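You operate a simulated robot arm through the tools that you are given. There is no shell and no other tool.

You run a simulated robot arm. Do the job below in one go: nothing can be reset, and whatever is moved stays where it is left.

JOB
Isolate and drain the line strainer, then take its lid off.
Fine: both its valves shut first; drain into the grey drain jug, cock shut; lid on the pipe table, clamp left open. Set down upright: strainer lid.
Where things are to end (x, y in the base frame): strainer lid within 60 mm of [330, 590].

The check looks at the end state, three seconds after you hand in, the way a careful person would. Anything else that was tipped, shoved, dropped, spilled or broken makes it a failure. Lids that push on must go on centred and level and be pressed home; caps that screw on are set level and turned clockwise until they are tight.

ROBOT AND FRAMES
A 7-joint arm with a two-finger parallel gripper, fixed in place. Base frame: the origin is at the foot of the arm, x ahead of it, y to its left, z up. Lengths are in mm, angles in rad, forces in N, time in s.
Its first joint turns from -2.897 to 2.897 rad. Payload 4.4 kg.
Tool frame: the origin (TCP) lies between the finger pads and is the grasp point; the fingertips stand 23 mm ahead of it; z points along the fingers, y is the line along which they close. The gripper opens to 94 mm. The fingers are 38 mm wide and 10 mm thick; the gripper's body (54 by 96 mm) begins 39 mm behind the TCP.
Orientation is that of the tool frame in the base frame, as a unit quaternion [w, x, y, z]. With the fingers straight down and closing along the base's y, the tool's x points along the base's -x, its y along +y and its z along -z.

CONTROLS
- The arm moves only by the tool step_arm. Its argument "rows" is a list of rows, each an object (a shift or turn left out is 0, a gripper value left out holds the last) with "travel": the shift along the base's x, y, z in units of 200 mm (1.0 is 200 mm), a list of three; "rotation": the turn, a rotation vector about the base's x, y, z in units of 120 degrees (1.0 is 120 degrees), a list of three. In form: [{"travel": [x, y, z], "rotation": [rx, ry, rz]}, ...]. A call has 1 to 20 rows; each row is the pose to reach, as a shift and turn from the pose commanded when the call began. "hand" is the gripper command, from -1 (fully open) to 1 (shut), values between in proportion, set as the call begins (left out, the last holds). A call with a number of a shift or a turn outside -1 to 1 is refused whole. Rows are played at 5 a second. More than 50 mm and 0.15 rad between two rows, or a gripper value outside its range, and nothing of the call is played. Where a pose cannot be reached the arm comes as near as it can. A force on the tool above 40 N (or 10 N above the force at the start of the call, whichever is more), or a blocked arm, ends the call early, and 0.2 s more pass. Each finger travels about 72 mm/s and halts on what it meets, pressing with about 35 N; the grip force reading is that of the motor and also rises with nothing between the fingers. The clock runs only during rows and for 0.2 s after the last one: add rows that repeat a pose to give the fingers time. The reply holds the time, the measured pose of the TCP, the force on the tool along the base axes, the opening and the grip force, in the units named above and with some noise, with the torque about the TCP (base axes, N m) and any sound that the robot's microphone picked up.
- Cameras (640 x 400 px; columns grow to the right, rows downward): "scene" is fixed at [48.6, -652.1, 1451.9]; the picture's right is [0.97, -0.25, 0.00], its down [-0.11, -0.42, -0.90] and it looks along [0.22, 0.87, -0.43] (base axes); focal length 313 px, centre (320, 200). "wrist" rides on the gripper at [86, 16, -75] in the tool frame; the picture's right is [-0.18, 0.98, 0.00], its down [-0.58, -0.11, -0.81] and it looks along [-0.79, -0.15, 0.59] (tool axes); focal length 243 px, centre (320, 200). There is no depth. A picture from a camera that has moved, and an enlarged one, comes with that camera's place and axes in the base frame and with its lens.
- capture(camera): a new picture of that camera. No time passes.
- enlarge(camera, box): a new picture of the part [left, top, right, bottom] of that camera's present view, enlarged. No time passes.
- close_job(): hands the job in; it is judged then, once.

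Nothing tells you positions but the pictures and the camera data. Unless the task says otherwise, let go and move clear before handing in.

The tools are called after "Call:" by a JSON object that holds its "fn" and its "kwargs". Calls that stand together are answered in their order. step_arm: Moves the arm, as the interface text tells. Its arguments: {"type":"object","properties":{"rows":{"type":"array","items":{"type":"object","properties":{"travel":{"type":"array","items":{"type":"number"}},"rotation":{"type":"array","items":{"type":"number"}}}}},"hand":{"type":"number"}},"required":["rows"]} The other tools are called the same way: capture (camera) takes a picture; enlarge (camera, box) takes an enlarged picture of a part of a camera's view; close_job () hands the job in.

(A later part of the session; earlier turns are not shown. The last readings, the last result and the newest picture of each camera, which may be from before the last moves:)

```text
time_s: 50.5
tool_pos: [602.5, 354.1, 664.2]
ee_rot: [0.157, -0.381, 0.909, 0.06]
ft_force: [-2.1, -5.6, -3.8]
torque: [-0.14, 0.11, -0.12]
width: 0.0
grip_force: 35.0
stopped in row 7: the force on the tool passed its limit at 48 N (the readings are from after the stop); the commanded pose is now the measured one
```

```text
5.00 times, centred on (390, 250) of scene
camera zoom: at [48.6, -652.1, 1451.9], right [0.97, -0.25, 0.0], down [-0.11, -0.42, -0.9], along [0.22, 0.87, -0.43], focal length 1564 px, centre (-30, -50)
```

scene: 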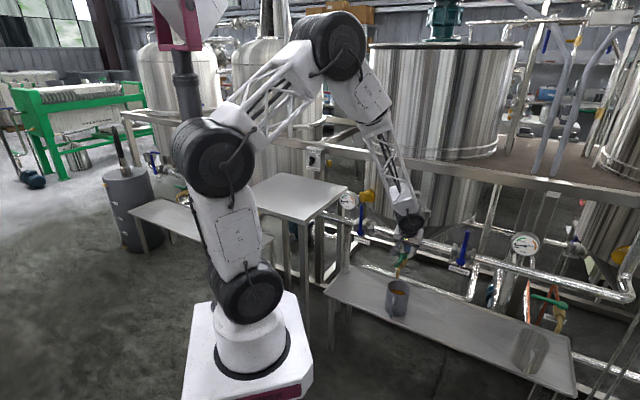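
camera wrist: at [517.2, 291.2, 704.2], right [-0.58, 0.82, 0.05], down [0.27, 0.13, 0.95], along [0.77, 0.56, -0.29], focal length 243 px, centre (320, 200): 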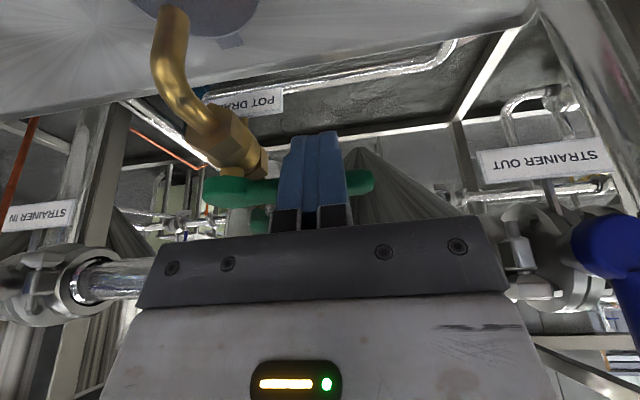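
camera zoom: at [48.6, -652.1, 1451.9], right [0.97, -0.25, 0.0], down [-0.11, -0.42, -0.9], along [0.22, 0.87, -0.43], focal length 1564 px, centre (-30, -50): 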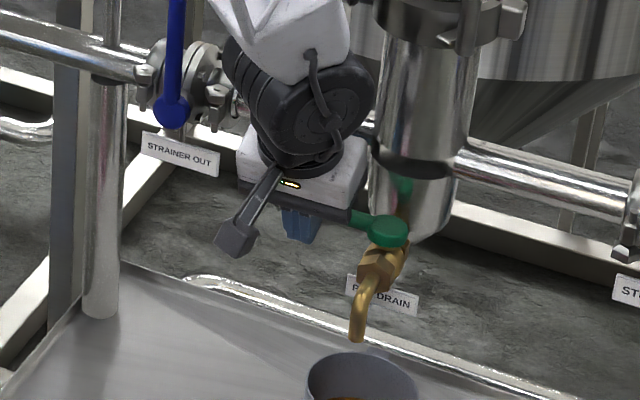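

The cock is back against its shut stop. Backing away and lifting for a close look at the clamp.

Call:
{"fn": "step_arm", "kwargs": {"rows": [{"travel": [-0.1, -0.1, 0]}, {"travel": [-0.22, -0.22, 0.1]}, {"travel": [-0.28, -0.32, 0.28]}, {"travel": [-0.28, -0.4, 0.48]}, {"travel": [-0.26, -0.42, 0.7]}, {"travel": [-0.26, -0.42, 0.93]}]}}

Call:
{"fn": "capture", "kwargs": {"camera": "wrist"}}

Call:
{"fn": "enlarge", "kwargs": {"camera": "scene", "box": [350, 160, 470, 280]}}

Call:
{"fn": "enlarge", "kwargs": {"camera": "wrist", "box": [220, 40, 420, 180]}}

```text
time_s: 51.9
tool_pos: [552.0, 271.7, 849.8]
ee_rot: [0.157, -0.38, 0.909, 0.061]
ft_force: [-0.8, -0.6, 0.7]
torque: [-0.02, -0.03, 0.0]
width: 0.1
grip_force: 35.5
```

```text
taken
camera wrist: at [465.6, 207.5, 890.2], right [-0.58, 0.82, 0.05], down [0.27, 0.13, 0.95], along [0.77, 0.56, -0.29], focal length 243 px, centre (320, 200)
```

wrist: 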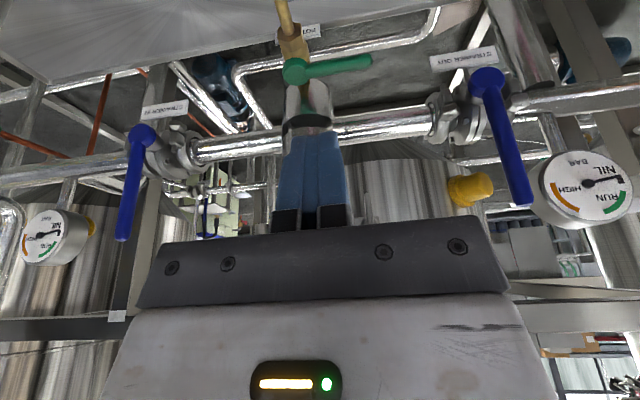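

```text
3.33 times, centred on (410, 220) of scene
camera zoom: at [48.6, -652.1, 1451.9], right [0.97, -0.25, 0.0], down [-0.11, -0.42, -0.9], along [0.22, 0.87, -0.43], focal length 1043 px, centre (20, 133)
```

zoom: 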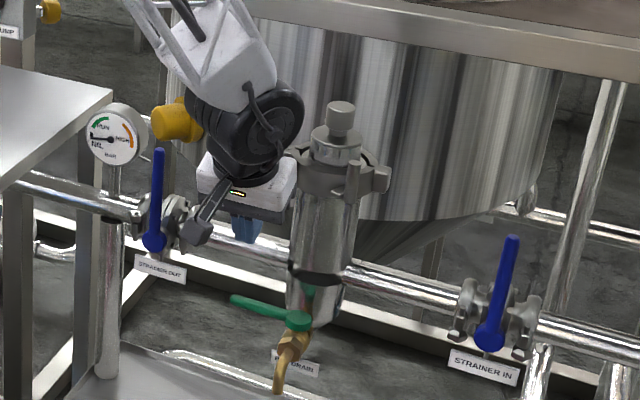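

```text
2.86 times, centred on (320, 110) of wrist
camera zoom: at [465.6, 207.5, 890.2], right [-0.58, 0.82, 0.05], down [0.27, 0.13, 0.95], along [0.77, 0.56, -0.29], focal length 693 px, centre (320, 457)
```

zoom: 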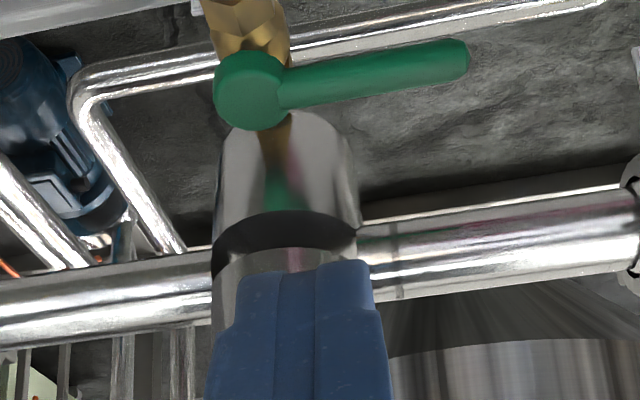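

The green handle is back along its shut position. I'll open the gripper and rise to inspect the clamp.

Call:
{"fn": "step_arm", "kwargs": {"rows": [{"travel": [-0.06, -0.06, 0.2]}, {"travel": [-0.1, -0.1, 0.42]}, {"travel": [-0.12, -0.12, 0.62]}, {"travel": [-0.14, -0.1, 0.8]}, {"travel": [-0.14, -0.1, 0.8]}], "hand": -1}}

Call:
{"fn": "capture", "kwargs": {"camera": "wrist"}}

Call:
{"fn": "enlarge", "kwargs": {"camera": "wrist", "box": [240, 60, 400, 200]}}

Call:
{"fn": "enlarge", "kwargs": {"camera": "scene", "box": [380, 180, 450, 240]}}

```text
time_s: 53.0
tool_pos: [523.7, 251.1, 1013.0]
ee_rot: [0.158, -0.38, 0.909, 0.061]
ft_force: [-0.4, -0.1, -0.1]
torque: [-0.04, 0.0, 0.0]
width: 93.8
grip_force: 0.1
```

```text
taken
camera wrist: at [437.0, 187.8, 1052.1], right [-0.58, 0.82, 0.05], down [0.27, 0.13, 0.96], along [0.77, 0.56, -0.29], focal length 243 px, centre (320, 200)
```

wrist: 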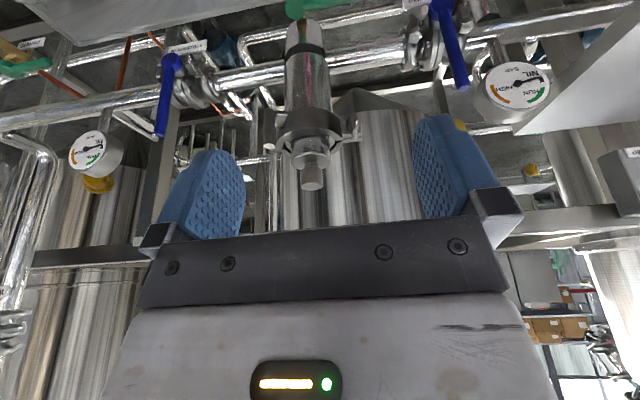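

```text
2.86 times, centred on (320, 130) of wrist
camera zoom: at [437.0, 187.8, 1052.1], right [-0.58, 0.82, 0.05], down [0.27, 0.13, 0.96], along [0.77, 0.56, -0.29], focal length 693 px, centre (320, 400)
```

zoom: 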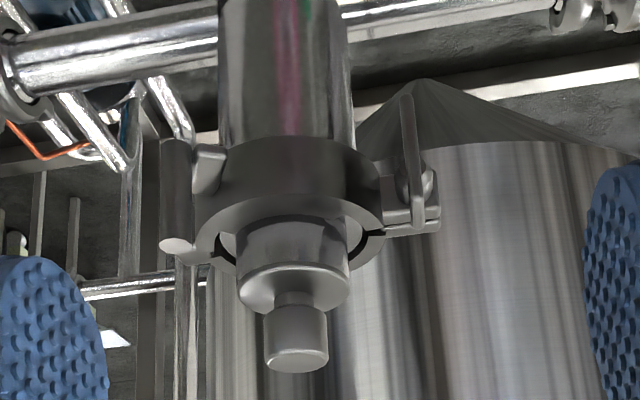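

```text
6.67 times, centred on (415, 210) of scene
camera zoom: at [48.6, -652.1, 1451.9], right [0.97, -0.25, 0.0], down [-0.11, -0.42, -0.9], along [0.22, 0.87, -0.43], focal length 2086 px, centre (-313, 133)
```

zoom: 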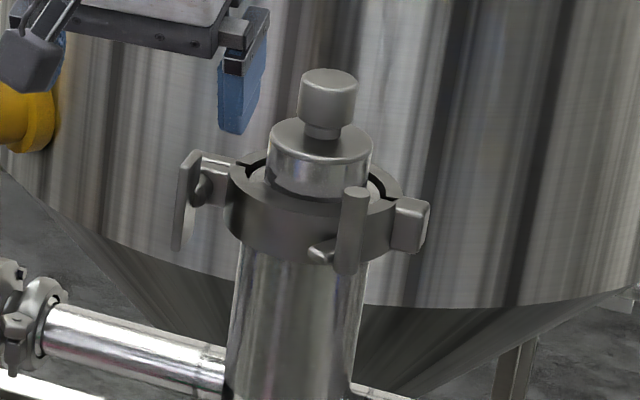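

Call:
{"fn": "enlarge", "kwargs": {"camera": "wrist", "box": [320, 80, 360, 150]}}

Call:
{"fn": "enlarge", "kwargs": {"camera": "wrist", "box": [255, 90, 315, 150]}}

Call:
{"fn": "enlarge", "kwargs": {"camera": "scene", "box": [394, 190, 424, 220]}}

Call:
{"fn": "enlarge", "kwargs": {"camera": "scene", "box": [415, 195, 447, 225]}}

```text
5.71 times, centred on (340, 115) of wrist
camera zoom: at [437.0, 187.8, 1052.1], right [-0.58, 0.82, 0.05], down [0.27, 0.13, 0.96], along [0.77, 0.56, -0.29], focal length 1386 px, centre (206, 686)
```

zoom: 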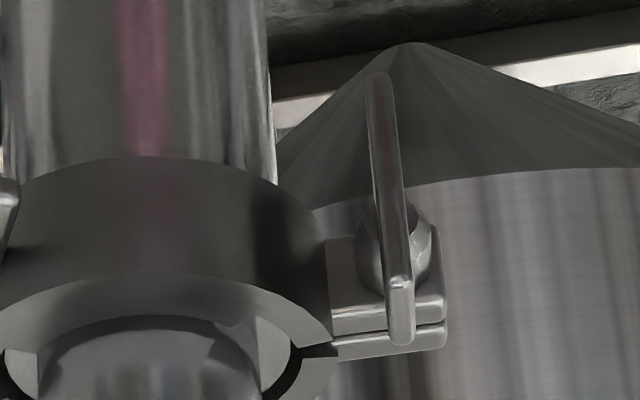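

```text
6.67 times, centred on (285, 120) of wrist
camera zoom: at [437.0, 187.8, 1052.1], right [-0.58, 0.82, 0.05], down [0.27, 0.13, 0.96], along [0.77, 0.56, -0.29], focal length 1618 px, centre (553, 733)
```

zoom: 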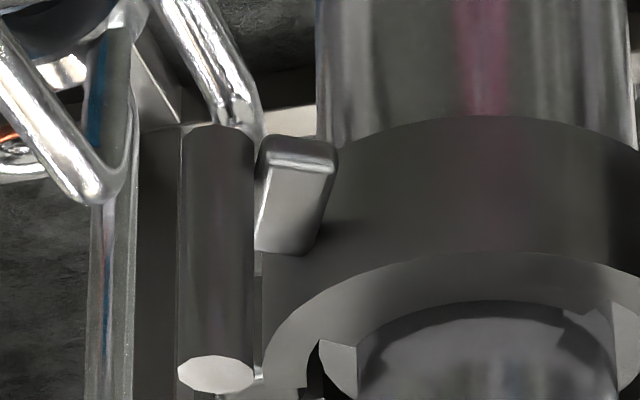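

```text
13.33 times, centred on (409, 205) of scene
camera zoom: at [48.6, -652.1, 1451.9], right [0.97, -0.25, 0.0], down [-0.11, -0.42, -0.9], along [0.22, 0.87, -0.43], focal length 4172 px, centre (-867, 133)
```

zoom: 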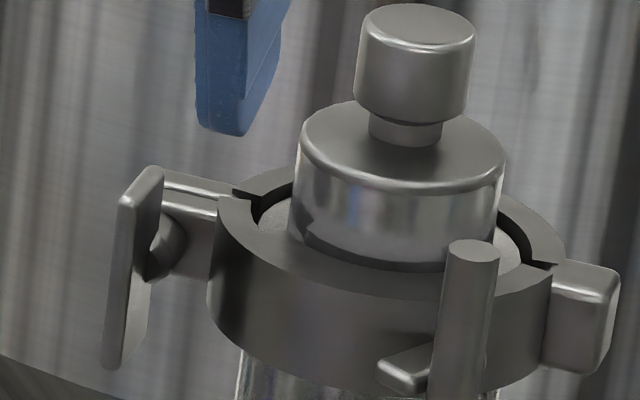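

```text
13.33 times, centred on (431, 210) of scene
camera zoom: at [48.6, -652.1, 1451.9], right [0.97, -0.25, 0.0], down [-0.11, -0.42, -0.9], along [0.22, 0.87, -0.43], focal length 4172 px, centre (-1160, 67)
```

zoom: 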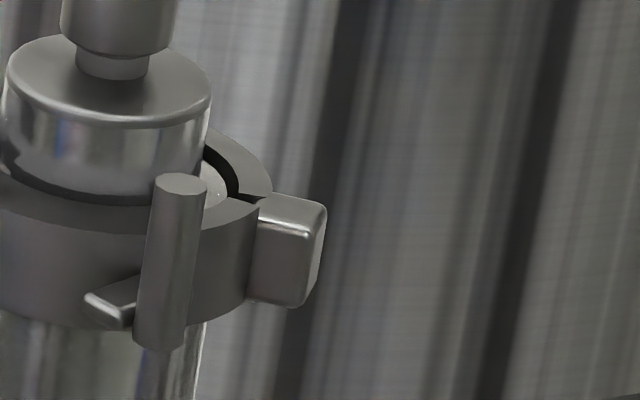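

The clamp has a wing nut on a bolt at its left lugs, a hinge block on the right, and an upright grip post on its front half. I'll get a closer, level view of the wing nut.

Call:
{"fn": "step_arm", "kwargs": {"rows": [{"travel": [0.03, 0.08, -0.16], "rotation": [0.023, -0.024, 0]}, {"travel": [0.06, 0.17, -0.32], "rotation": [0.046, -0.048, 0]}, {"travel": [0.09, 0.25, -0.48], "rotation": [0.069, -0.073, 0]}, {"travel": [0.125, 0.34, -0.65], "rotation": [0.092, -0.097, 0]}, {"travel": [0.157, 0.424, -0.815], "rotation": [0.1143, -0.1213, 0]}]}}

Call:
{"fn": "capture", "kwargs": {"camera": "wrist"}}

Call:
{"fn": "enlarge", "kwargs": {"camera": "wrist", "box": [240, 60, 420, 220]}}

```text
time_s: 54.2
tool_pos: [556.2, 338.6, 849.1]
ee_rot: [0.317, -0.363, 0.868, 0.12]
ft_force: [-0.3, -0.2, -0.6]
torque: [0.03, -0.02, 0.01]
width: 94.0
grip_force: 0.0
```

```text
taken
camera wrist: at [463.7, 268.9, 849.6], right [-0.6, 0.8, 0.1], down [0.01, -0.11, 0.99], along [0.8, 0.59, 0.05], focal length 243 px, centre (320, 200)
```

wrist: 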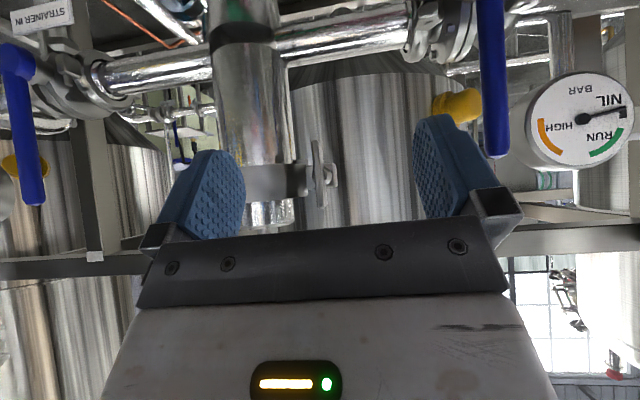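

```text
2.50 times, centred on (330, 140) of wrist
camera zoom: at [463.7, 268.9, 849.6], right [-0.6, 0.8, 0.1], down [0.01, -0.11, 0.99], along [0.8, 0.59, 0.05], focal length 606 px, centre (295, 350)
```

zoom: 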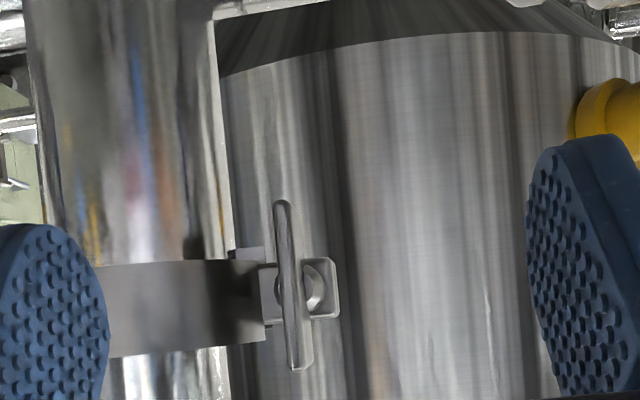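

I can see it clearly: a wing nut with a vertical bar about 70 mm tall, centred near n=743, p=168, z=837, axis pointing at the robot. I'll level the tool and narrow the gripper to take hold of the bar.

Call:
{"fn": "step_arm", "kwargs": {"rows": [{"travel": [0.008, -0.003, -0.007], "rotation": [0.0361, -0.0381, 0]}, {"travel": [0.016, -0.006, -0.014], "rotation": [0.0722, -0.0763, 0]}, {"travel": [0.025, -0.009, -0.02], "rotation": [0.1083, -0.1144, 0]}, {"travel": [0.034, -0.012, -0.03], "rotation": [0.1444, -0.1525, 0]}, {"travel": [0.043, -0.015, -0.04], "rotation": [0.1805, -0.1906, 0]}, {"travel": [0.055, -0.018, -0.05], "rotation": [0.2166, -0.2288, 0]}, {"travel": [0.065, -0.021, -0.055], "rotation": [0.2527, -0.2669, 0]}, {"travel": [0.0755, -0.0245, -0.06], "rotation": [0.2888, -0.305, 0]}], "hand": 0.45}}

Call:
{"fn": "capture", "kwargs": {"camera": "wrist"}}

Call:
{"fn": "enlarge", "kwargs": {"camera": "scene", "box": [320, 140, 460, 260]}}

```text
time_s: 56.0
tool_pos: [569.9, 330.3, 836.2]
ee_rot: [0.662, -0.273, 0.652, 0.249]
ft_force: [-0.7, 0.5, -0.2]
torque: [0.01, -0.02, -0.01]
width: 25.8
grip_force: 0.1
```

```text
taken
camera wrist: at [508.2, 289.8, 747.7], right [-0.68, 0.72, 0.15], down [-0.52, -0.62, 0.58], along [0.51, 0.32, 0.8], focal length 243 px, centre (320, 200)
```

wrist: 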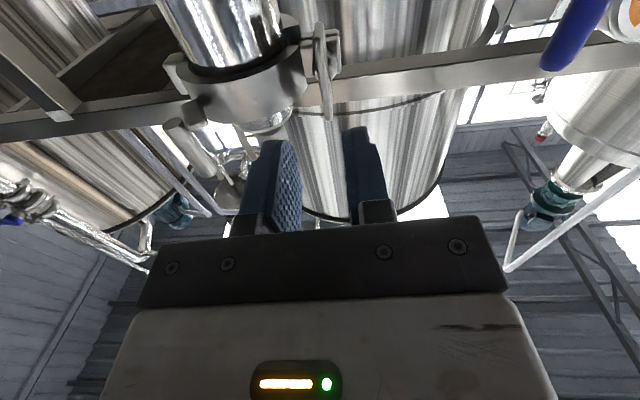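

```text
3.33 times, centred on (390, 200) of scene
camera zoom: at [48.6, -652.1, 1451.9], right [0.97, -0.25, 0.0], down [-0.11, -0.42, -0.9], along [0.22, 0.87, -0.43], focal length 1043 px, centre (87, 200)
```

zoom: 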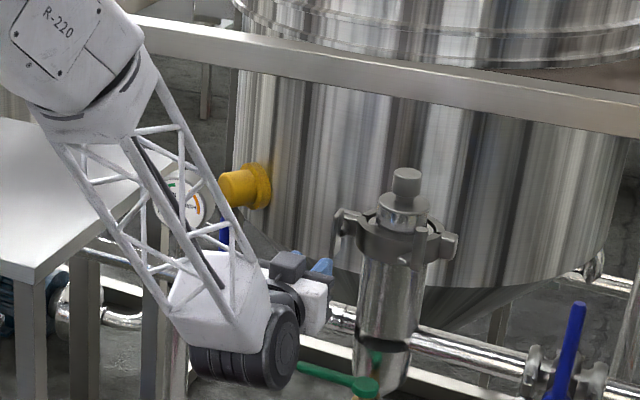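

Call:
{"fn": "step_arm", "kwargs": {"rows": [{"travel": [0.08, 0.08, 0.01]}, {"travel": [0.15, 0.15, 0.015]}, {"travel": [0.22, 0.22, 0.015]}]}}

Call:
{"fn": "capture", "kwargs": {"camera": "wrist"}}

Call:
{"fn": "enlarge", "kwargs": {"camera": "scene", "box": [360, 160, 440, 240]}}

```text
time_s: 56.9
tool_pos: [614.7, 374.4, 839.2]
ee_rot: [0.661, -0.273, 0.653, 0.249]
ft_force: [0.0, 0.8, 0.4]
torque: [0.0, 0.0, 0.03]
width: 25.7
grip_force: 0.0
```

```text
taken
camera wrist: at [552.4, 333.2, 751.3], right [-0.68, 0.72, 0.15], down [-0.52, -0.62, 0.59], along [0.51, 0.32, 0.8], focal length 243 px, centre (320, 200)
```

wrist: 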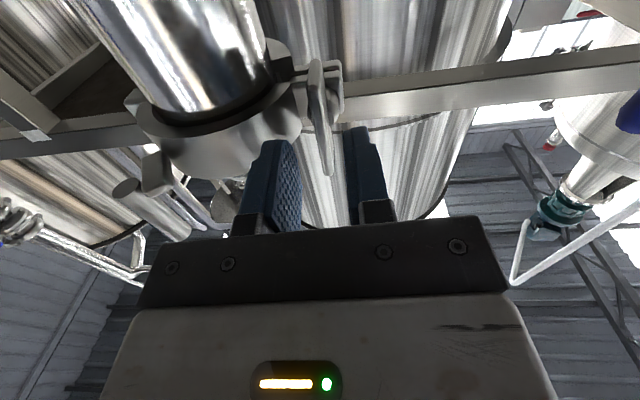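

```text
5.00 times, centred on (400, 200) of scene
camera zoom: at [48.6, -652.1, 1451.9], right [0.97, -0.25, 0.0], down [-0.11, -0.42, -0.9], along [0.22, 0.87, -0.43], focal length 1564 px, centre (-80, 200)
```

zoom: 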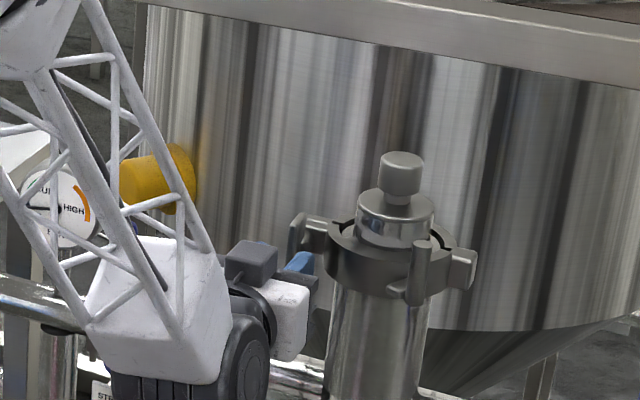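

Call:
{"fn": "step_arm", "kwargs": {"rows": [{"travel": [0.05, 0.05, 0]}, {"travel": [0.1, 0.1, 0]}]}}

Call:
{"fn": "capture", "kwargs": {"camera": "wrist"}}

Call:
{"fn": "enlarge", "kwargs": {"camera": "wrist", "box": [220, 40, 420, 220]}}

Call:
{"fn": "enlarge", "kwargs": {"camera": "scene", "box": [380, 180, 440, 240]}}

```text
time_s: 57.5
tool_pos: [634.0, 395.2, 839.8]
ee_rot: [0.661, -0.273, 0.653, 0.25]
ft_force: [-0.1, -0.3, -0.2]
torque: [-0.02, -0.01, -0.03]
width: 25.6
grip_force: 0.0
```

```text
taken
camera wrist: at [571.5, 354.0, 751.6], right [-0.68, 0.72, 0.15], down [-0.52, -0.62, 0.59], along [0.51, 0.32, 0.8], focal length 243 px, centre (320, 200)
```

wrist: 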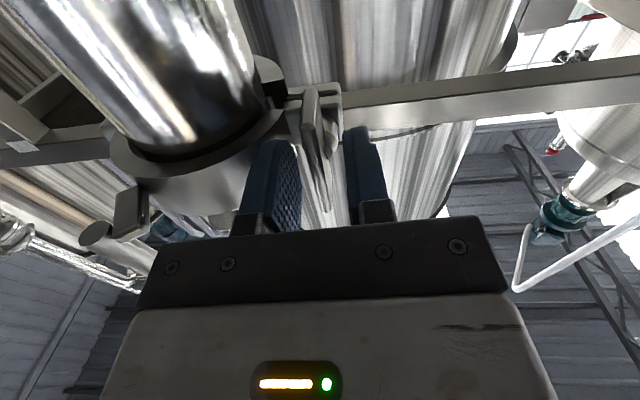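

```text
2.22 times, centred on (320, 130) of wrist
camera zoom: at [571.5, 354.0, 751.6], right [-0.68, 0.72, 0.15], down [-0.52, -0.62, 0.59], along [0.51, 0.32, 0.8], focal length 539 px, centre (320, 356)
```

zoom: 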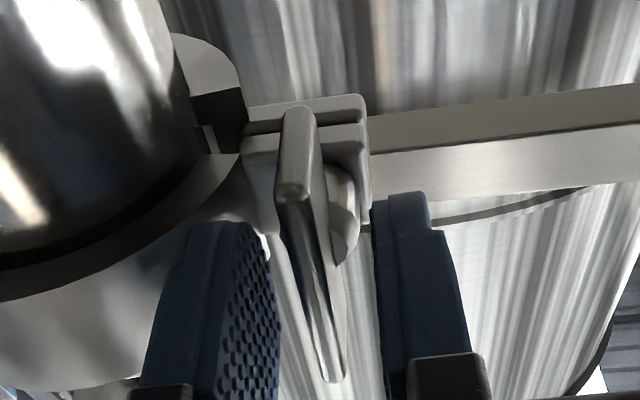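

```text
6.67 times, centred on (410, 210) of scene
camera zoom: at [48.6, -652.1, 1451.9], right [0.97, -0.25, 0.0], down [-0.11, -0.42, -0.9], along [0.22, 0.87, -0.43], focal length 2086 px, centre (-280, 133)
```

zoom: 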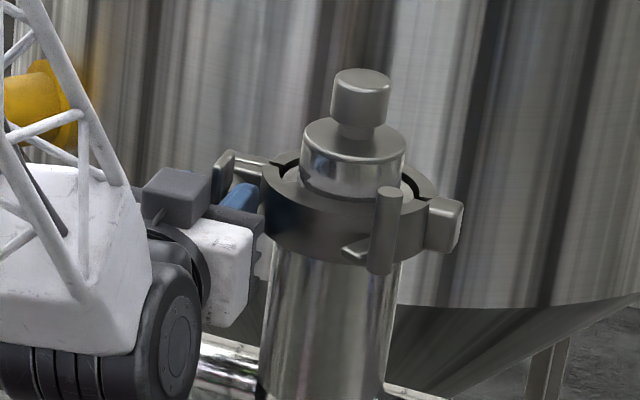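

The bar is between the fingers. Closing on it.

Call:
{"fn": "step_arm", "kwargs": {"rows": [{"travel": [0, 0, 0]}, {"travel": [0, 0, 0]}, {"travel": [0, 0, 0]}, {"travel": [0, 0, 0]}], "hand": 1}}

Call:
{"fn": "enlarge", "kwargs": {"camera": "wrist", "box": [220, 40, 420, 220]}}

```text
time_s: 58.0
tool_pos: [633.1, 393.3, 839.6]
ee_rot: [0.661, -0.272, 0.653, 0.25]
ft_force: [-21.9, -29.6, 12.0]
torque: [0.35, -0.43, 0.9]
width: 7.3
grip_force: 44.7
stopped in row 2: the force on the tool passed its limit at 49 N (the readings are from after the stop); the commanded pose is now the measured one
```

```text
2.22 times, centred on (320, 130) of wrist
camera zoom: at [570.4, 352.6, 750.8], right [-0.68, 0.72, 0.15], down [-0.52, -0.62, 0.59], along [0.51, 0.32, 0.8], focal length 539 px, centre (320, 356)
```

zoom: 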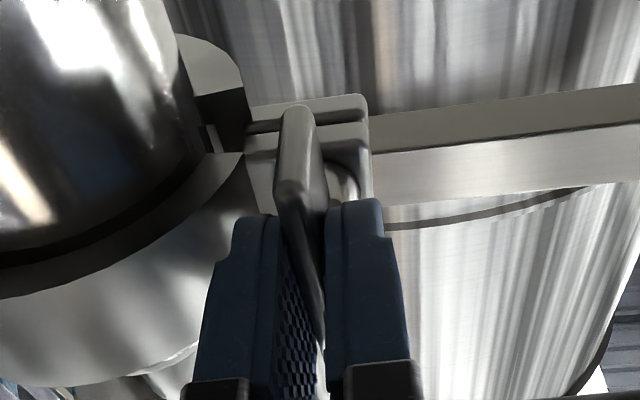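

Call:
{"fn": "step_arm", "kwargs": {"rows": [{"travel": [-0.008, -0.008, 0]}, {"travel": [-0.016, -0.016, 0]}, {"travel": [-0.016, -0.016, 0]}]}}

Call:
{"fn": "enlarge", "kwargs": {"camera": "wrist", "box": [220, 40, 420, 220]}}

```text
time_s: 58.8
tool_pos: [631.8, 390.8, 840.0]
ee_rot: [0.661, -0.273, 0.653, 0.25]
ft_force: [41.1, 10.6, -5.4]
torque: [-0.21, 0.2, 0.47]
width: 6.9
grip_force: 45.9
```

```text
2.22 times, centred on (320, 130) of wrist
camera zoom: at [568.5, 350.3, 751.5], right [-0.68, 0.72, 0.15], down [-0.52, -0.62, 0.59], along [0.51, 0.32, 0.8], focal length 539 px, centre (320, 356)
```

zoom: 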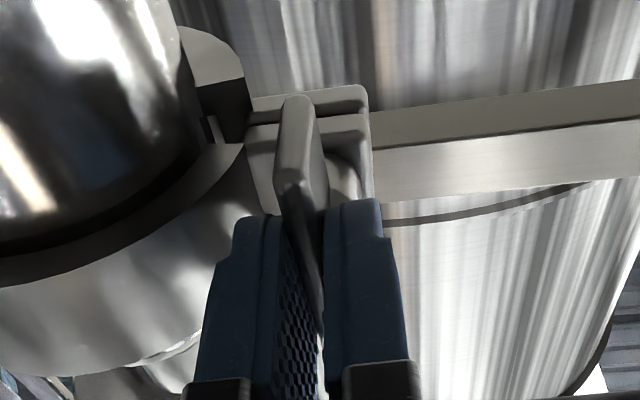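

Call:
{"fn": "step_arm", "kwargs": {"rows": [{"travel": [0.006, 0.002, 0]}, {"travel": [0.012, 0.003, -0.001]}, {"travel": [0.012, 0.003, -0.001]}]}}

```text
time_s: 59.6
tool_pos: [632.2, 391.3, 839.1]
ee_rot: [0.66, -0.275, 0.652, 0.251]
ft_force: [-30.5, -14.0, 25.1]
torque: [0.34, -0.33, 0.93]
width: 6.2
grip_force: 45.1
```

Call:
{"fn": "step_arm", "kwargs": {"rows": [{"travel": [0, 0, 0], "rotation": [-0.0354, -0.0354, 0]}, {"travel": [0, 0, 0], "rotation": [-0.0707, -0.0707, 0]}, {"travel": [0, 0, 0], "rotation": [-0.106, -0.106, 0]}]}}

Call:
{"fn": "enlarge", "kwargs": {"camera": "wrist", "box": [220, 40, 420, 220]}}

Call:
{"fn": "enlarge", "kwargs": {"camera": "scene", "box": [380, 180, 440, 240]}}

```text
time_s: 59.9
tool_pos: [633.0, 392.0, 840.4]
ee_rot: [0.659, -0.285, 0.649, 0.25]
ft_force: [-20.2, 0.1, 5.0]
torque: [0.31, -0.34, 0.57]
width: 6.7
grip_force: 45.5
out of reach, approached as far as the arm can: row 1
stopped in row 1: the force on the tool passed its limit at 92 N (the readings are from after the stop); the commanded pose is now the measured one
```

```text
2.22 times, centred on (320, 130) of wrist
camera zoom: at [570.9, 348.5, 751.0], right [-0.69, 0.71, 0.13], down [-0.52, -0.62, 0.59], along [0.5, 0.34, 0.8], focal length 539 px, centre (320, 356)
```

zoom: 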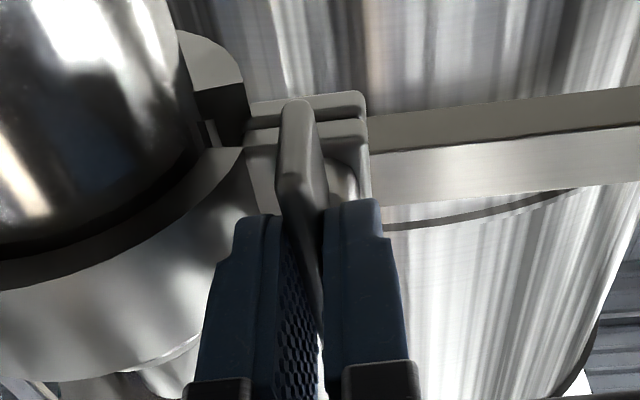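

```text
6.67 times, centred on (410, 210) of scene
camera zoom: at [48.6, -652.1, 1451.9], right [0.97, -0.25, 0.0], down [-0.11, -0.42, -0.9], along [0.22, 0.87, -0.43], focal length 2086 px, centre (-280, 133)
```

zoom: 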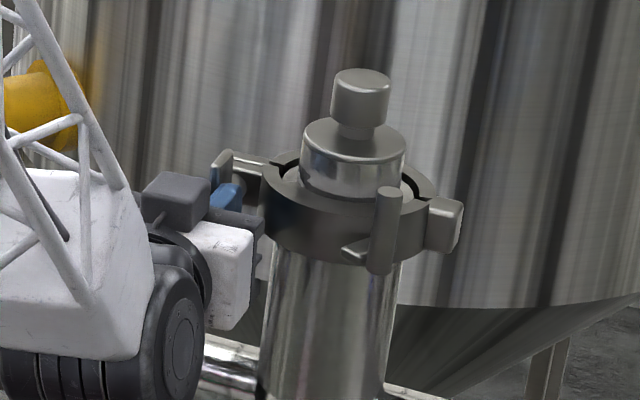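

The roll in that direction hits a reach limit of the wrist, so I'll release, back off and roll the hand the other way round (180°) so that I have room to turn the nut anticlockwise.

Call:
{"fn": "step_arm", "kwargs": {"rows": [{"travel": [0, 0, 0]}, {"travel": [0, 0, 0]}, {"travel": [0, 0, 0]}], "hand": 0.4}}

Call:
{"fn": "step_arm", "kwargs": {"rows": [{"travel": [-0.05, -0.05, 0]}, {"travel": [-0.16, -0.16, 0]}, {"travel": [-0.27, -0.27, 0]}, {"travel": [-0.38, -0.38, 0]}]}}

Call:
{"fn": "capture", "kwargs": {"camera": "wrist"}}

Call:
{"fn": "enlarge", "kwargs": {"camera": "scene", "box": [380, 180, 440, 240]}}

```text
time_s: 60.7
tool_pos: [633.4, 393.3, 839.6]
ee_rot: [0.66, -0.284, 0.65, 0.248]
ft_force: [0.6, 0.2, 0.1]
torque: [-0.02, -0.03, -0.01]
width: 28.2
grip_force: 0.1
```

```text
time_s: 61.7
tool_pos: [556.9, 316.1, 840.8]
ee_rot: [0.66, -0.284, 0.65, 0.248]
ft_force: [0.5, -0.3, 0.5]
torque: [-0.02, -0.01, 0.0]
width: 28.3
grip_force: 0.0
```

```text
taken
camera wrist: at [495.0, 271.7, 751.7], right [-0.69, 0.71, 0.13], down [-0.52, -0.62, 0.59], along [0.5, 0.34, 0.8], focal length 243 px, centre (320, 200)
```

wrist: 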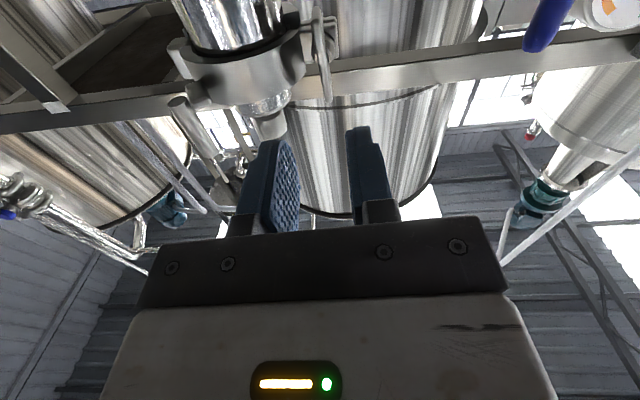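

```text
6.67 times, centred on (410, 210) of scene
camera zoom: at [48.6, -652.1, 1451.9], right [0.97, -0.25, 0.0], down [-0.11, -0.42, -0.9], along [0.22, 0.87, -0.43], focal length 2086 px, centre (-280, 133)
```

zoom: 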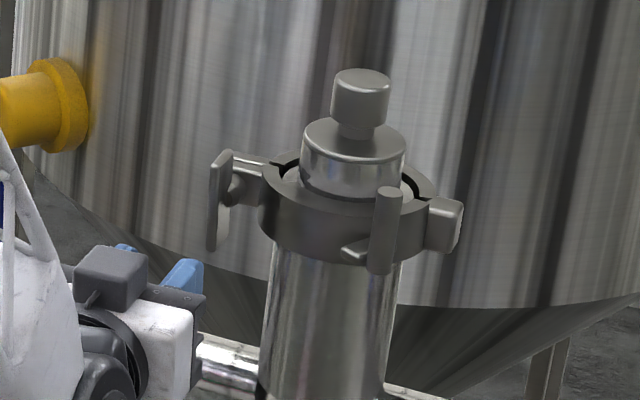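

Call:
{"fn": "step_arm", "kwargs": {"rows": [{"rotation": [0.0448, 0.0436, 0]}, {"rotation": [0.0897, 0.0872, -0.001]}, {"rotation": [0.1345, 0.1308, -0.001]}, {"rotation": [0.1793, 0.1743, -0.002]}, {"rotation": [0.2242, 0.2179, -0.002]}, {"rotation": [0.269, 0.2615, -0.003]}, {"rotation": [0.3138, 0.3051, -0.003]}, {"rotation": [0.3587, 0.3487, -0.003]}, {"rotation": [0.4035, 0.3923, -0.004]}, {"rotation": [0.4483, 0.4358, -0.004]}, {"rotation": [0.4932, 0.4794, -0.005]}, {"rotation": [0.538, 0.523, -0.005]}]}}

Call:
{"fn": "capture", "kwargs": {"camera": "scene"}}

```text
time_s: 64.3
tool_pos: [556.0, 316.2, 839.8]
ee_rot: [0.291, 0.259, 0.659, 0.643]
ft_force: [-0.5, 0.0, 0.3]
torque: [0.02, 0.05, -0.01]
width: 28.2
grip_force: 0.0
```

```text
taken
```

scene: 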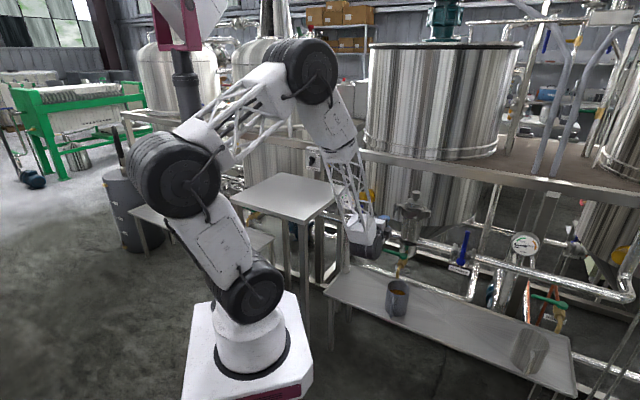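

Call:
{"fn": "step_arm", "kwargs": {"rows": [{"rotation": [0.0448, 0.0436, 0]}, {"rotation": [0.0897, 0.0872, -0.001]}, {"rotation": [0.1345, 0.1308, -0.001]}, {"rotation": [0.1793, 0.1743, -0.002]}, {"rotation": [0.2242, 0.2179, -0.002]}, {"rotation": [0.269, 0.2615, -0.003]}, {"rotation": [0.3138, 0.3051, -0.003]}, {"rotation": [0.3587, 0.3487, -0.003]}, {"rotation": [0.4035, 0.3923, -0.004]}, {"rotation": [0.4483, 0.4358, -0.004]}, {"rotation": [0.4932, 0.4794, -0.005]}, {"rotation": [0.538, 0.523, -0.005]}]}}

Call:
{"fn": "capture", "kwargs": {"camera": "wrist"}}

Call:
{"fn": "capture", "kwargs": {"camera": "scene"}}

```text
time_s: 66.9
tool_pos: [556.9, 316.5, 838.0]
ee_rot: [-0.248, 0.651, 0.281, 0.66]
ft_force: [-0.3, 0.1, 0.3]
torque: [0.06, -0.01, 0.06]
width: 28.0
grip_force: 0.1
```

```text
taken
camera wrist: at [512.7, 256.4, 925.4], right [0.69, -0.71, -0.14], down [-0.64, -0.51, -0.58], along [0.34, 0.49, -0.8], focal length 243 px, centre (320, 200)
```

wrist: 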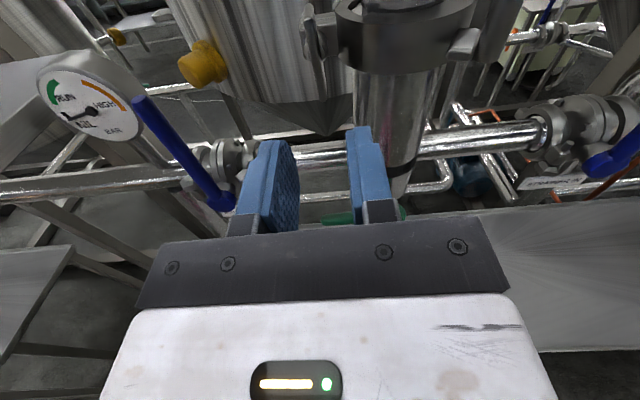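

```text
taken
```

scene: 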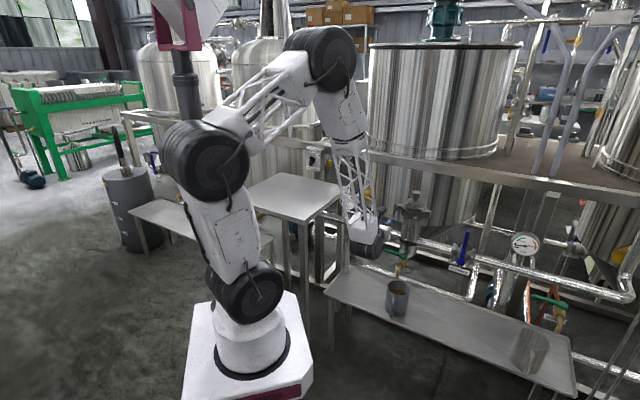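

The hand is rolled 180° with the camera on top. Approaching the wing nut again.

Call:
{"fn": "step_arm", "kwargs": {"rows": [{"travel": [0.1, 0.1, 0.01]}, {"travel": [0.2, 0.2, 0.01]}, {"travel": [0.29, 0.29, 0.01]}], "hand": 0.45}}

Call:
{"fn": "capture", "kwargs": {"camera": "wrist"}}

Call:
{"fn": "enlarge", "kwargs": {"camera": "wrist", "box": [220, 20, 420, 220]}}

```text
time_s: 67.7
tool_pos: [616.3, 374.4, 841.7]
ee_rot: [-0.248, 0.651, 0.282, 0.66]
ft_force: [0.3, 0.3, 0.5]
torque: [-0.01, 0.0, 0.01]
width: 25.8
grip_force: 0.2
```

```text
taken
camera wrist: at [570.9, 314.4, 927.1], right [0.69, -0.71, -0.13], down [-0.64, -0.51, -0.58], along [0.35, 0.49, -0.8], focal length 243 px, centre (320, 200)
```

wrist: 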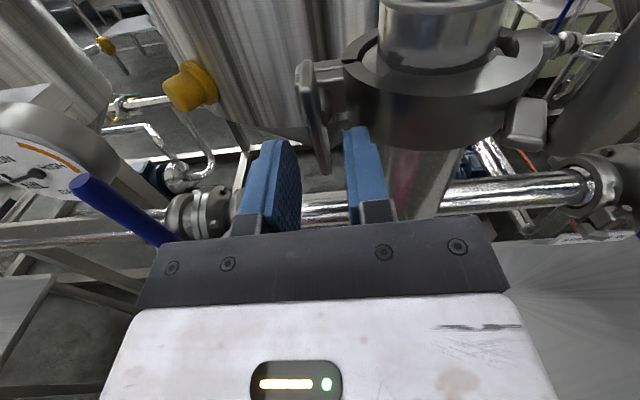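

```text
2.00 times, centred on (320, 120) of wrist
camera zoom: at [570.9, 314.4, 927.1], right [0.69, -0.71, -0.13], down [-0.64, -0.51, -0.58], along [0.35, 0.49, -0.8], focal length 485 px, centre (320, 360)
```

zoom: 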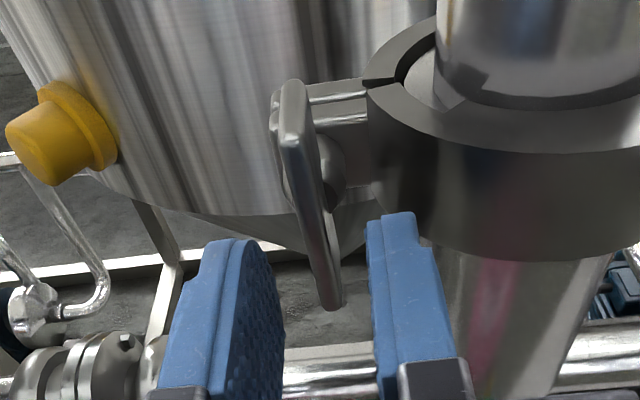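

Call:
{"fn": "step_arm", "kwargs": {"rows": [{"travel": [0.04, 0.04, -0.006]}, {"travel": [0.076, 0.076, -0.008]}]}}

Call:
{"fn": "step_arm", "kwargs": {"rows": [{"travel": [0, 0, 0]}, {"travel": [0, 0, 0]}, {"travel": [0, 0, 0]}], "hand": 1}}

Call:
{"fn": "enlarge", "kwargs": {"camera": "wrist", "box": [220, 20, 420, 220]}}

```text
time_s: 68.3
tool_pos: [630.9, 388.8, 839.2]
ee_rot: [-0.247, 0.651, 0.283, 0.66]
ft_force: [-0.6, -0.1, -0.2]
torque: [0.0, -0.01, 0.01]
width: 25.8
grip_force: 0.0
```

```text
time_s: 69.1
tool_pos: [628.6, 388.9, 839.7]
ee_rot: [-0.248, 0.651, 0.283, 0.66]
ft_force: [-14.0, 11.5, 2.0]
torque: [0.1, -0.11, 0.61]
width: 6.8
grip_force: 44.4
```

```text
2.00 times, centred on (320, 120) of wrist
camera zoom: at [585.1, 330.0, 926.2], right [0.69, -0.71, -0.13], down [-0.64, -0.51, -0.58], along [0.35, 0.49, -0.8], focal length 485 px, centre (320, 360)
```

zoom: 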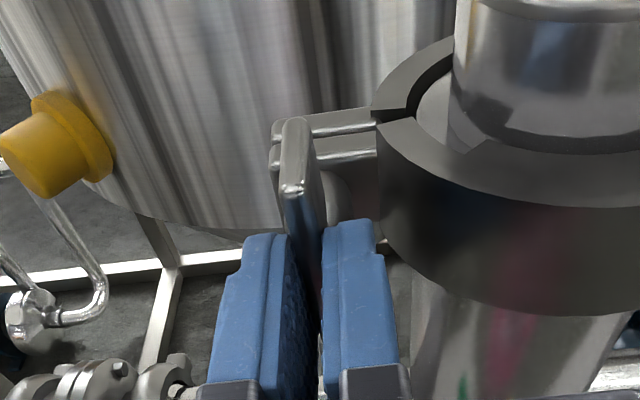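

The bar is held with about 7 mm between the fingers. Turning it anticlockwise in small steps.

Call:
{"fn": "step_arm", "kwargs": {"rows": [{"travel": [-0.004, 0.004, 0], "rotation": [0, 0, 0]}, {"travel": [-0.004, 0.004, 0], "rotation": [-0.018, -0.0174, 0]}, {"travel": [-0.004, 0.004, 0], "rotation": [-0.036, -0.0347, 0]}, {"travel": [-0.004, 0.004, 0], "rotation": [-0.054, -0.052, 0]}, {"travel": [-0.004, 0.004, 0], "rotation": [-0.072, -0.0694, 0]}]}}

Call:
{"fn": "enlarge", "kwargs": {"camera": "wrist", "box": [220, 20, 420, 220]}}

Call:
{"fn": "enlarge", "kwargs": {"camera": "scene", "box": [380, 180, 440, 240]}}

```text
time_s: 70.3
tool_pos: [630.4, 389.6, 839.3]
ee_rot: [-0.177, 0.617, 0.35, 0.682]
ft_force: [10.2, -11.3, 0.8]
torque: [0.38, -0.43, 0.24]
width: 6.5
grip_force: 45.2
```

```text
2.00 times, centred on (320, 120) of wrist
camera zoom: at [572.1, 343.5, 926.7], right [0.69, -0.72, 0.08], down [-0.55, -0.59, -0.58], along [0.46, 0.36, -0.81], focal length 485 px, centre (320, 360)
```

zoom: 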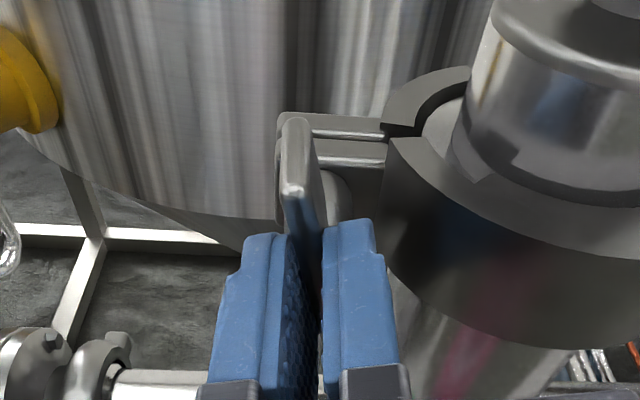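

```text
6.67 times, centred on (410, 210) of scene
camera zoom: at [48.6, -652.1, 1451.9], right [0.97, -0.25, 0.0], down [-0.11, -0.42, -0.9], along [0.22, 0.87, -0.43], focal length 2086 px, centre (-280, 133)
```

zoom: 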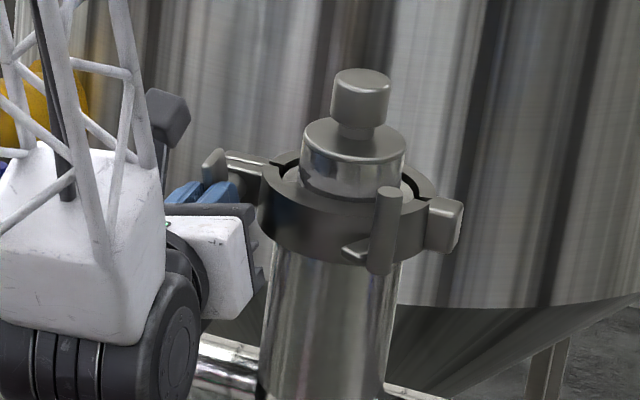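

It turns freely. Continuing anticlockwise by 60°.

Call:
{"fn": "step_arm", "kwargs": {"rows": [{"rotation": [-0.036, -0.0347, 0]}, {"rotation": [-0.072, -0.0694, 0]}, {"rotation": [-0.108, -0.1041, 0]}, {"rotation": [-0.144, -0.1388, 0]}, {"rotation": [-0.18, -0.1735, 0]}, {"rotation": [-0.216, -0.2082, 0]}, {"rotation": [-0.252, -0.2429, 0]}, {"rotation": [-0.288, -0.2776, 0]}, {"rotation": [-0.324, -0.3123, 0]}, {"rotation": [-0.36, -0.347, 0]}]}}

Call:
{"fn": "enlarge", "kwargs": {"camera": "wrist", "box": [220, 20, 420, 220]}}

Call:
{"fn": "enlarge", "kwargs": {"camera": "scene", "box": [380, 180, 440, 240]}}

```text
time_s: 72.5
tool_pos: [630.0, 390.3, 841.3]
ee_rot: [0.191, 0.362, 0.609, 0.68]
ft_force: [11.7, -24.3, 19.2]
torque: [0.28, -0.27, -0.02]
width: 6.7
grip_force: 45.6
```

```text
2.00 times, centred on (320, 120) of wrist
camera zoom: at [521.4, 396.4, 876.8], right [0.3, -0.31, 0.9], down [-0.22, -0.94, -0.25], along [0.93, -0.12, -0.35], focal length 485 px, centre (320, 360)
```

zoom: 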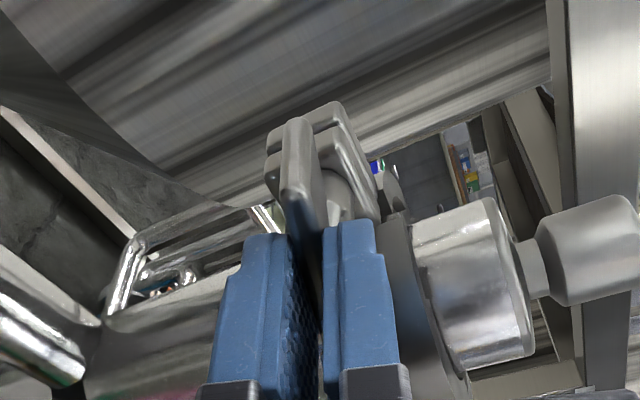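

```text
6.67 times, centred on (410, 210) of scene
camera zoom: at [48.6, -652.1, 1451.9], right [0.97, -0.25, 0.0], down [-0.11, -0.42, -0.9], along [0.22, 0.87, -0.43], focal length 2086 px, centre (-280, 133)
```

zoom: 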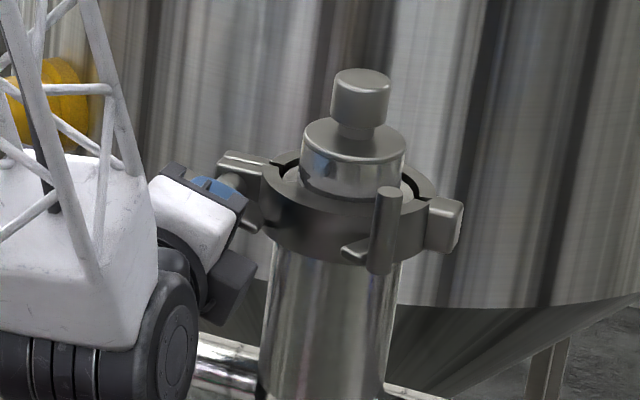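

Call:
{"fn": "step_arm", "kwargs": {"rows": [{"rotation": [-0.036, -0.0347, 0]}, {"rotation": [-0.072, -0.0694, 0]}, {"rotation": [-0.108, -0.1041, 0]}, {"rotation": [-0.144, -0.1388, 0]}, {"rotation": [-0.18, -0.1735, 0]}, {"rotation": [-0.216, -0.2082, 0]}, {"rotation": [-0.252, -0.2429, 0]}, {"rotation": [-0.288, -0.2776, 0]}, {"rotation": [-0.324, -0.3123, 0]}, {"rotation": [-0.36, -0.347, 0]}, {"rotation": [-0.396, -0.3817, 0]}, {"rotation": [-0.432, -0.4164, 0]}, {"rotation": [-0.468, -0.4511, 0]}, {"rotation": [-0.504, -0.4858, 0]}, {"rotation": [-0.54, -0.5205, 0]}]}}

Call:
{"fn": "enlarge", "kwargs": {"camera": "wrist", "box": [220, 20, 420, 220]}}

Call:
{"fn": "enlarge", "kwargs": {"camera": "scene", "box": [380, 180, 440, 240]}}

```text
time_s: 75.1
tool_pos: [627.6, 390.7, 839.3]
ee_rot: [0.555, -0.065, 0.703, 0.44]
ft_force: [-14.3, -0.7, 9.7]
torque: [4.26, 3.88, -0.84]
width: 41.3
grip_force: 44.7
stopped in row 13: the force on the tool passed its limit at 48 N (the readings are from after the stop); the commanded pose is now the measured one
```

```text
2.00 times, centred on (320, 120) of wrist
camera zoom: at [531.8, 384.0, 774.0], right [-0.5, 0.52, 0.69], down [-0.3, -0.85, 0.42], along [0.81, 0.0, 0.58], focal length 485 px, centre (320, 360)
```

zoom: 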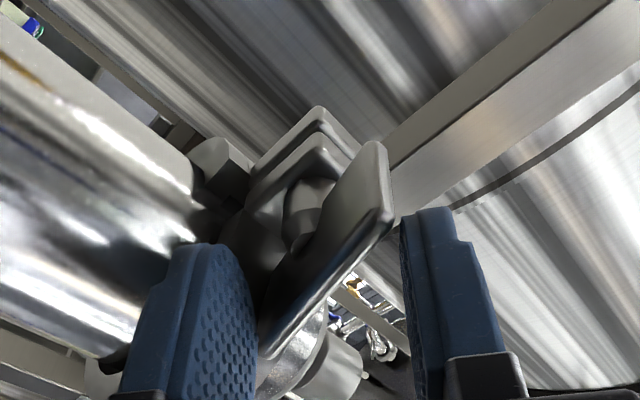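

```text
6.67 times, centred on (410, 210) of scene
camera zoom: at [48.6, -652.1, 1451.9], right [0.97, -0.25, 0.0], down [-0.11, -0.42, -0.9], along [0.22, 0.87, -0.43], focal length 2086 px, centre (-280, 133)
```

zoom: 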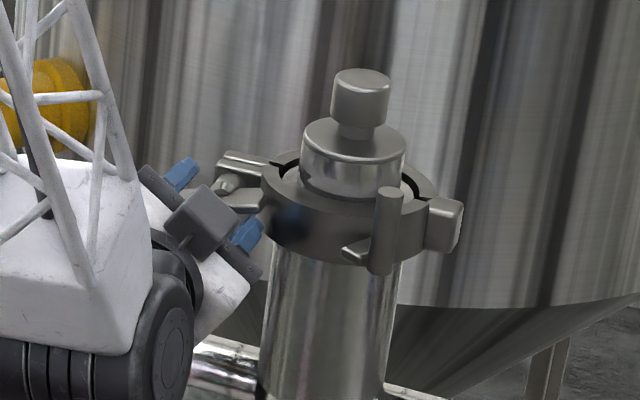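

The wing nut hit its stop after a quarter turn (it's now horizontal) and the bar slipped in the fingers. Opening and backing straight out.

Call:
{"fn": "step_arm", "kwargs": {"rows": [{"travel": [0, 0, 0]}, {"travel": [0, 0, 0]}, {"travel": [0, 0, 0]}], "hand": -0.15}}

Call:
{"fn": "step_arm", "kwargs": {"rows": [{"travel": [-0.06, -0.06, 0]}, {"travel": [-0.15, -0.15, 0]}, {"travel": [-0.26, -0.26, 0]}, {"travel": [-0.36, -0.36, 0]}]}}

Call:
{"fn": "enlarge", "kwargs": {"camera": "scene", "box": [380, 180, 440, 240]}}

Call:
{"fn": "capture", "kwargs": {"camera": "wrist"}}

```text
time_s: 75.7
tool_pos: [625.8, 391.5, 837.6]
ee_rot: [0.554, -0.068, 0.703, 0.44]
ft_force: [-17.4, 3.1, 9.0]
torque: [-0.09, -0.31, -0.01]
width: 46.5
grip_force: 0.0
stopped in row 2: the force on the tool passed its limit at 42 N (the readings are from after the stop); the commanded pose is now the measured one
```

```text
time_s: 76.7
tool_pos: [554.1, 319.4, 837.0]
ee_rot: [0.553, -0.066, 0.704, 0.44]
ft_force: [-0.7, -0.6, 0.1]
torque: [0.0, 0.0, -0.01]
width: 54.0
grip_force: 0.1
```

```text
6.67 times, centred on (410, 210) of scene
camera zoom: at [48.6, -652.1, 1451.9], right [0.97, -0.25, 0.0], down [-0.11, -0.42, -0.9], along [0.22, 0.87, -0.43], focal length 2086 px, centre (-280, 133)
```

zoom: 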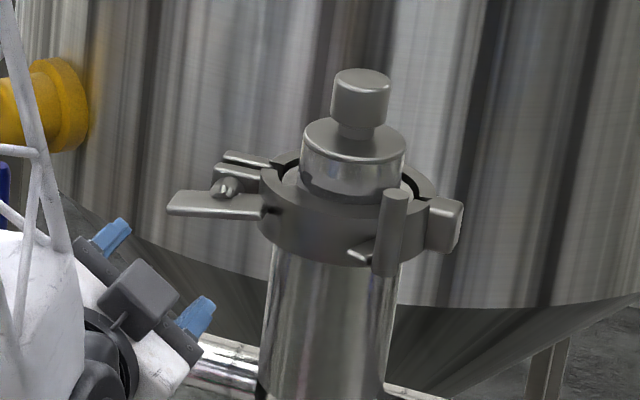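

```text
taken
camera wrist: at [458.3, 311.8, 772.5], right [-0.5, 0.52, 0.69], down [-0.3, -0.85, 0.43], along [0.81, 0.01, 0.58], focal length 243 px, centre (320, 200)
```

wrist: 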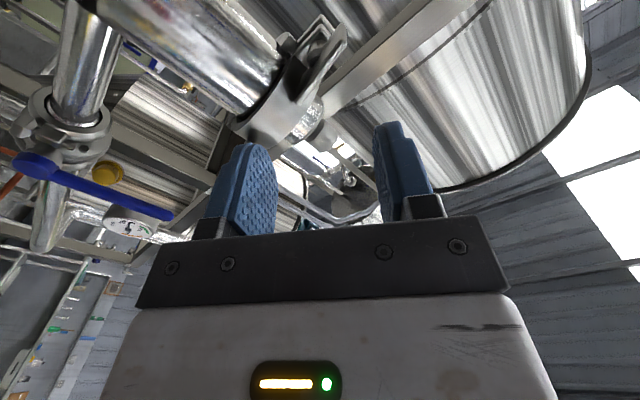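

The wing nut is now horizontal (released). I'll reorient the tool toward pointing down to swing the clamp's front half open by its post.

Call:
{"fn": "step_arm", "kwargs": {"rows": [{"travel": [-0.03, -0.03, 0.02], "rotation": [-0.0398, -0.0382, 0]}, {"travel": [-0.06, -0.06, 0.04], "rotation": [-0.0796, -0.0764, 0]}, {"travel": [-0.09, -0.09, 0.06], "rotation": [-0.1194, -0.1146, 0]}, {"travel": [-0.12, -0.12, 0.08], "rotation": [-0.1592, -0.1528, 0]}, {"travel": [-0.15, -0.15, 0.1], "rotation": [-0.199, -0.191, 0]}], "hand": 1}}

```text
time_s: 77.9
tool_pos: [524.4, 289.6, 857.7]
ee_rot: [0.657, -0.264, 0.656, 0.262]
ft_force: [-0.9, -0.1, -0.7]
torque: [-0.01, -0.03, -0.01]
width: 0.1
grip_force: 35.4
```

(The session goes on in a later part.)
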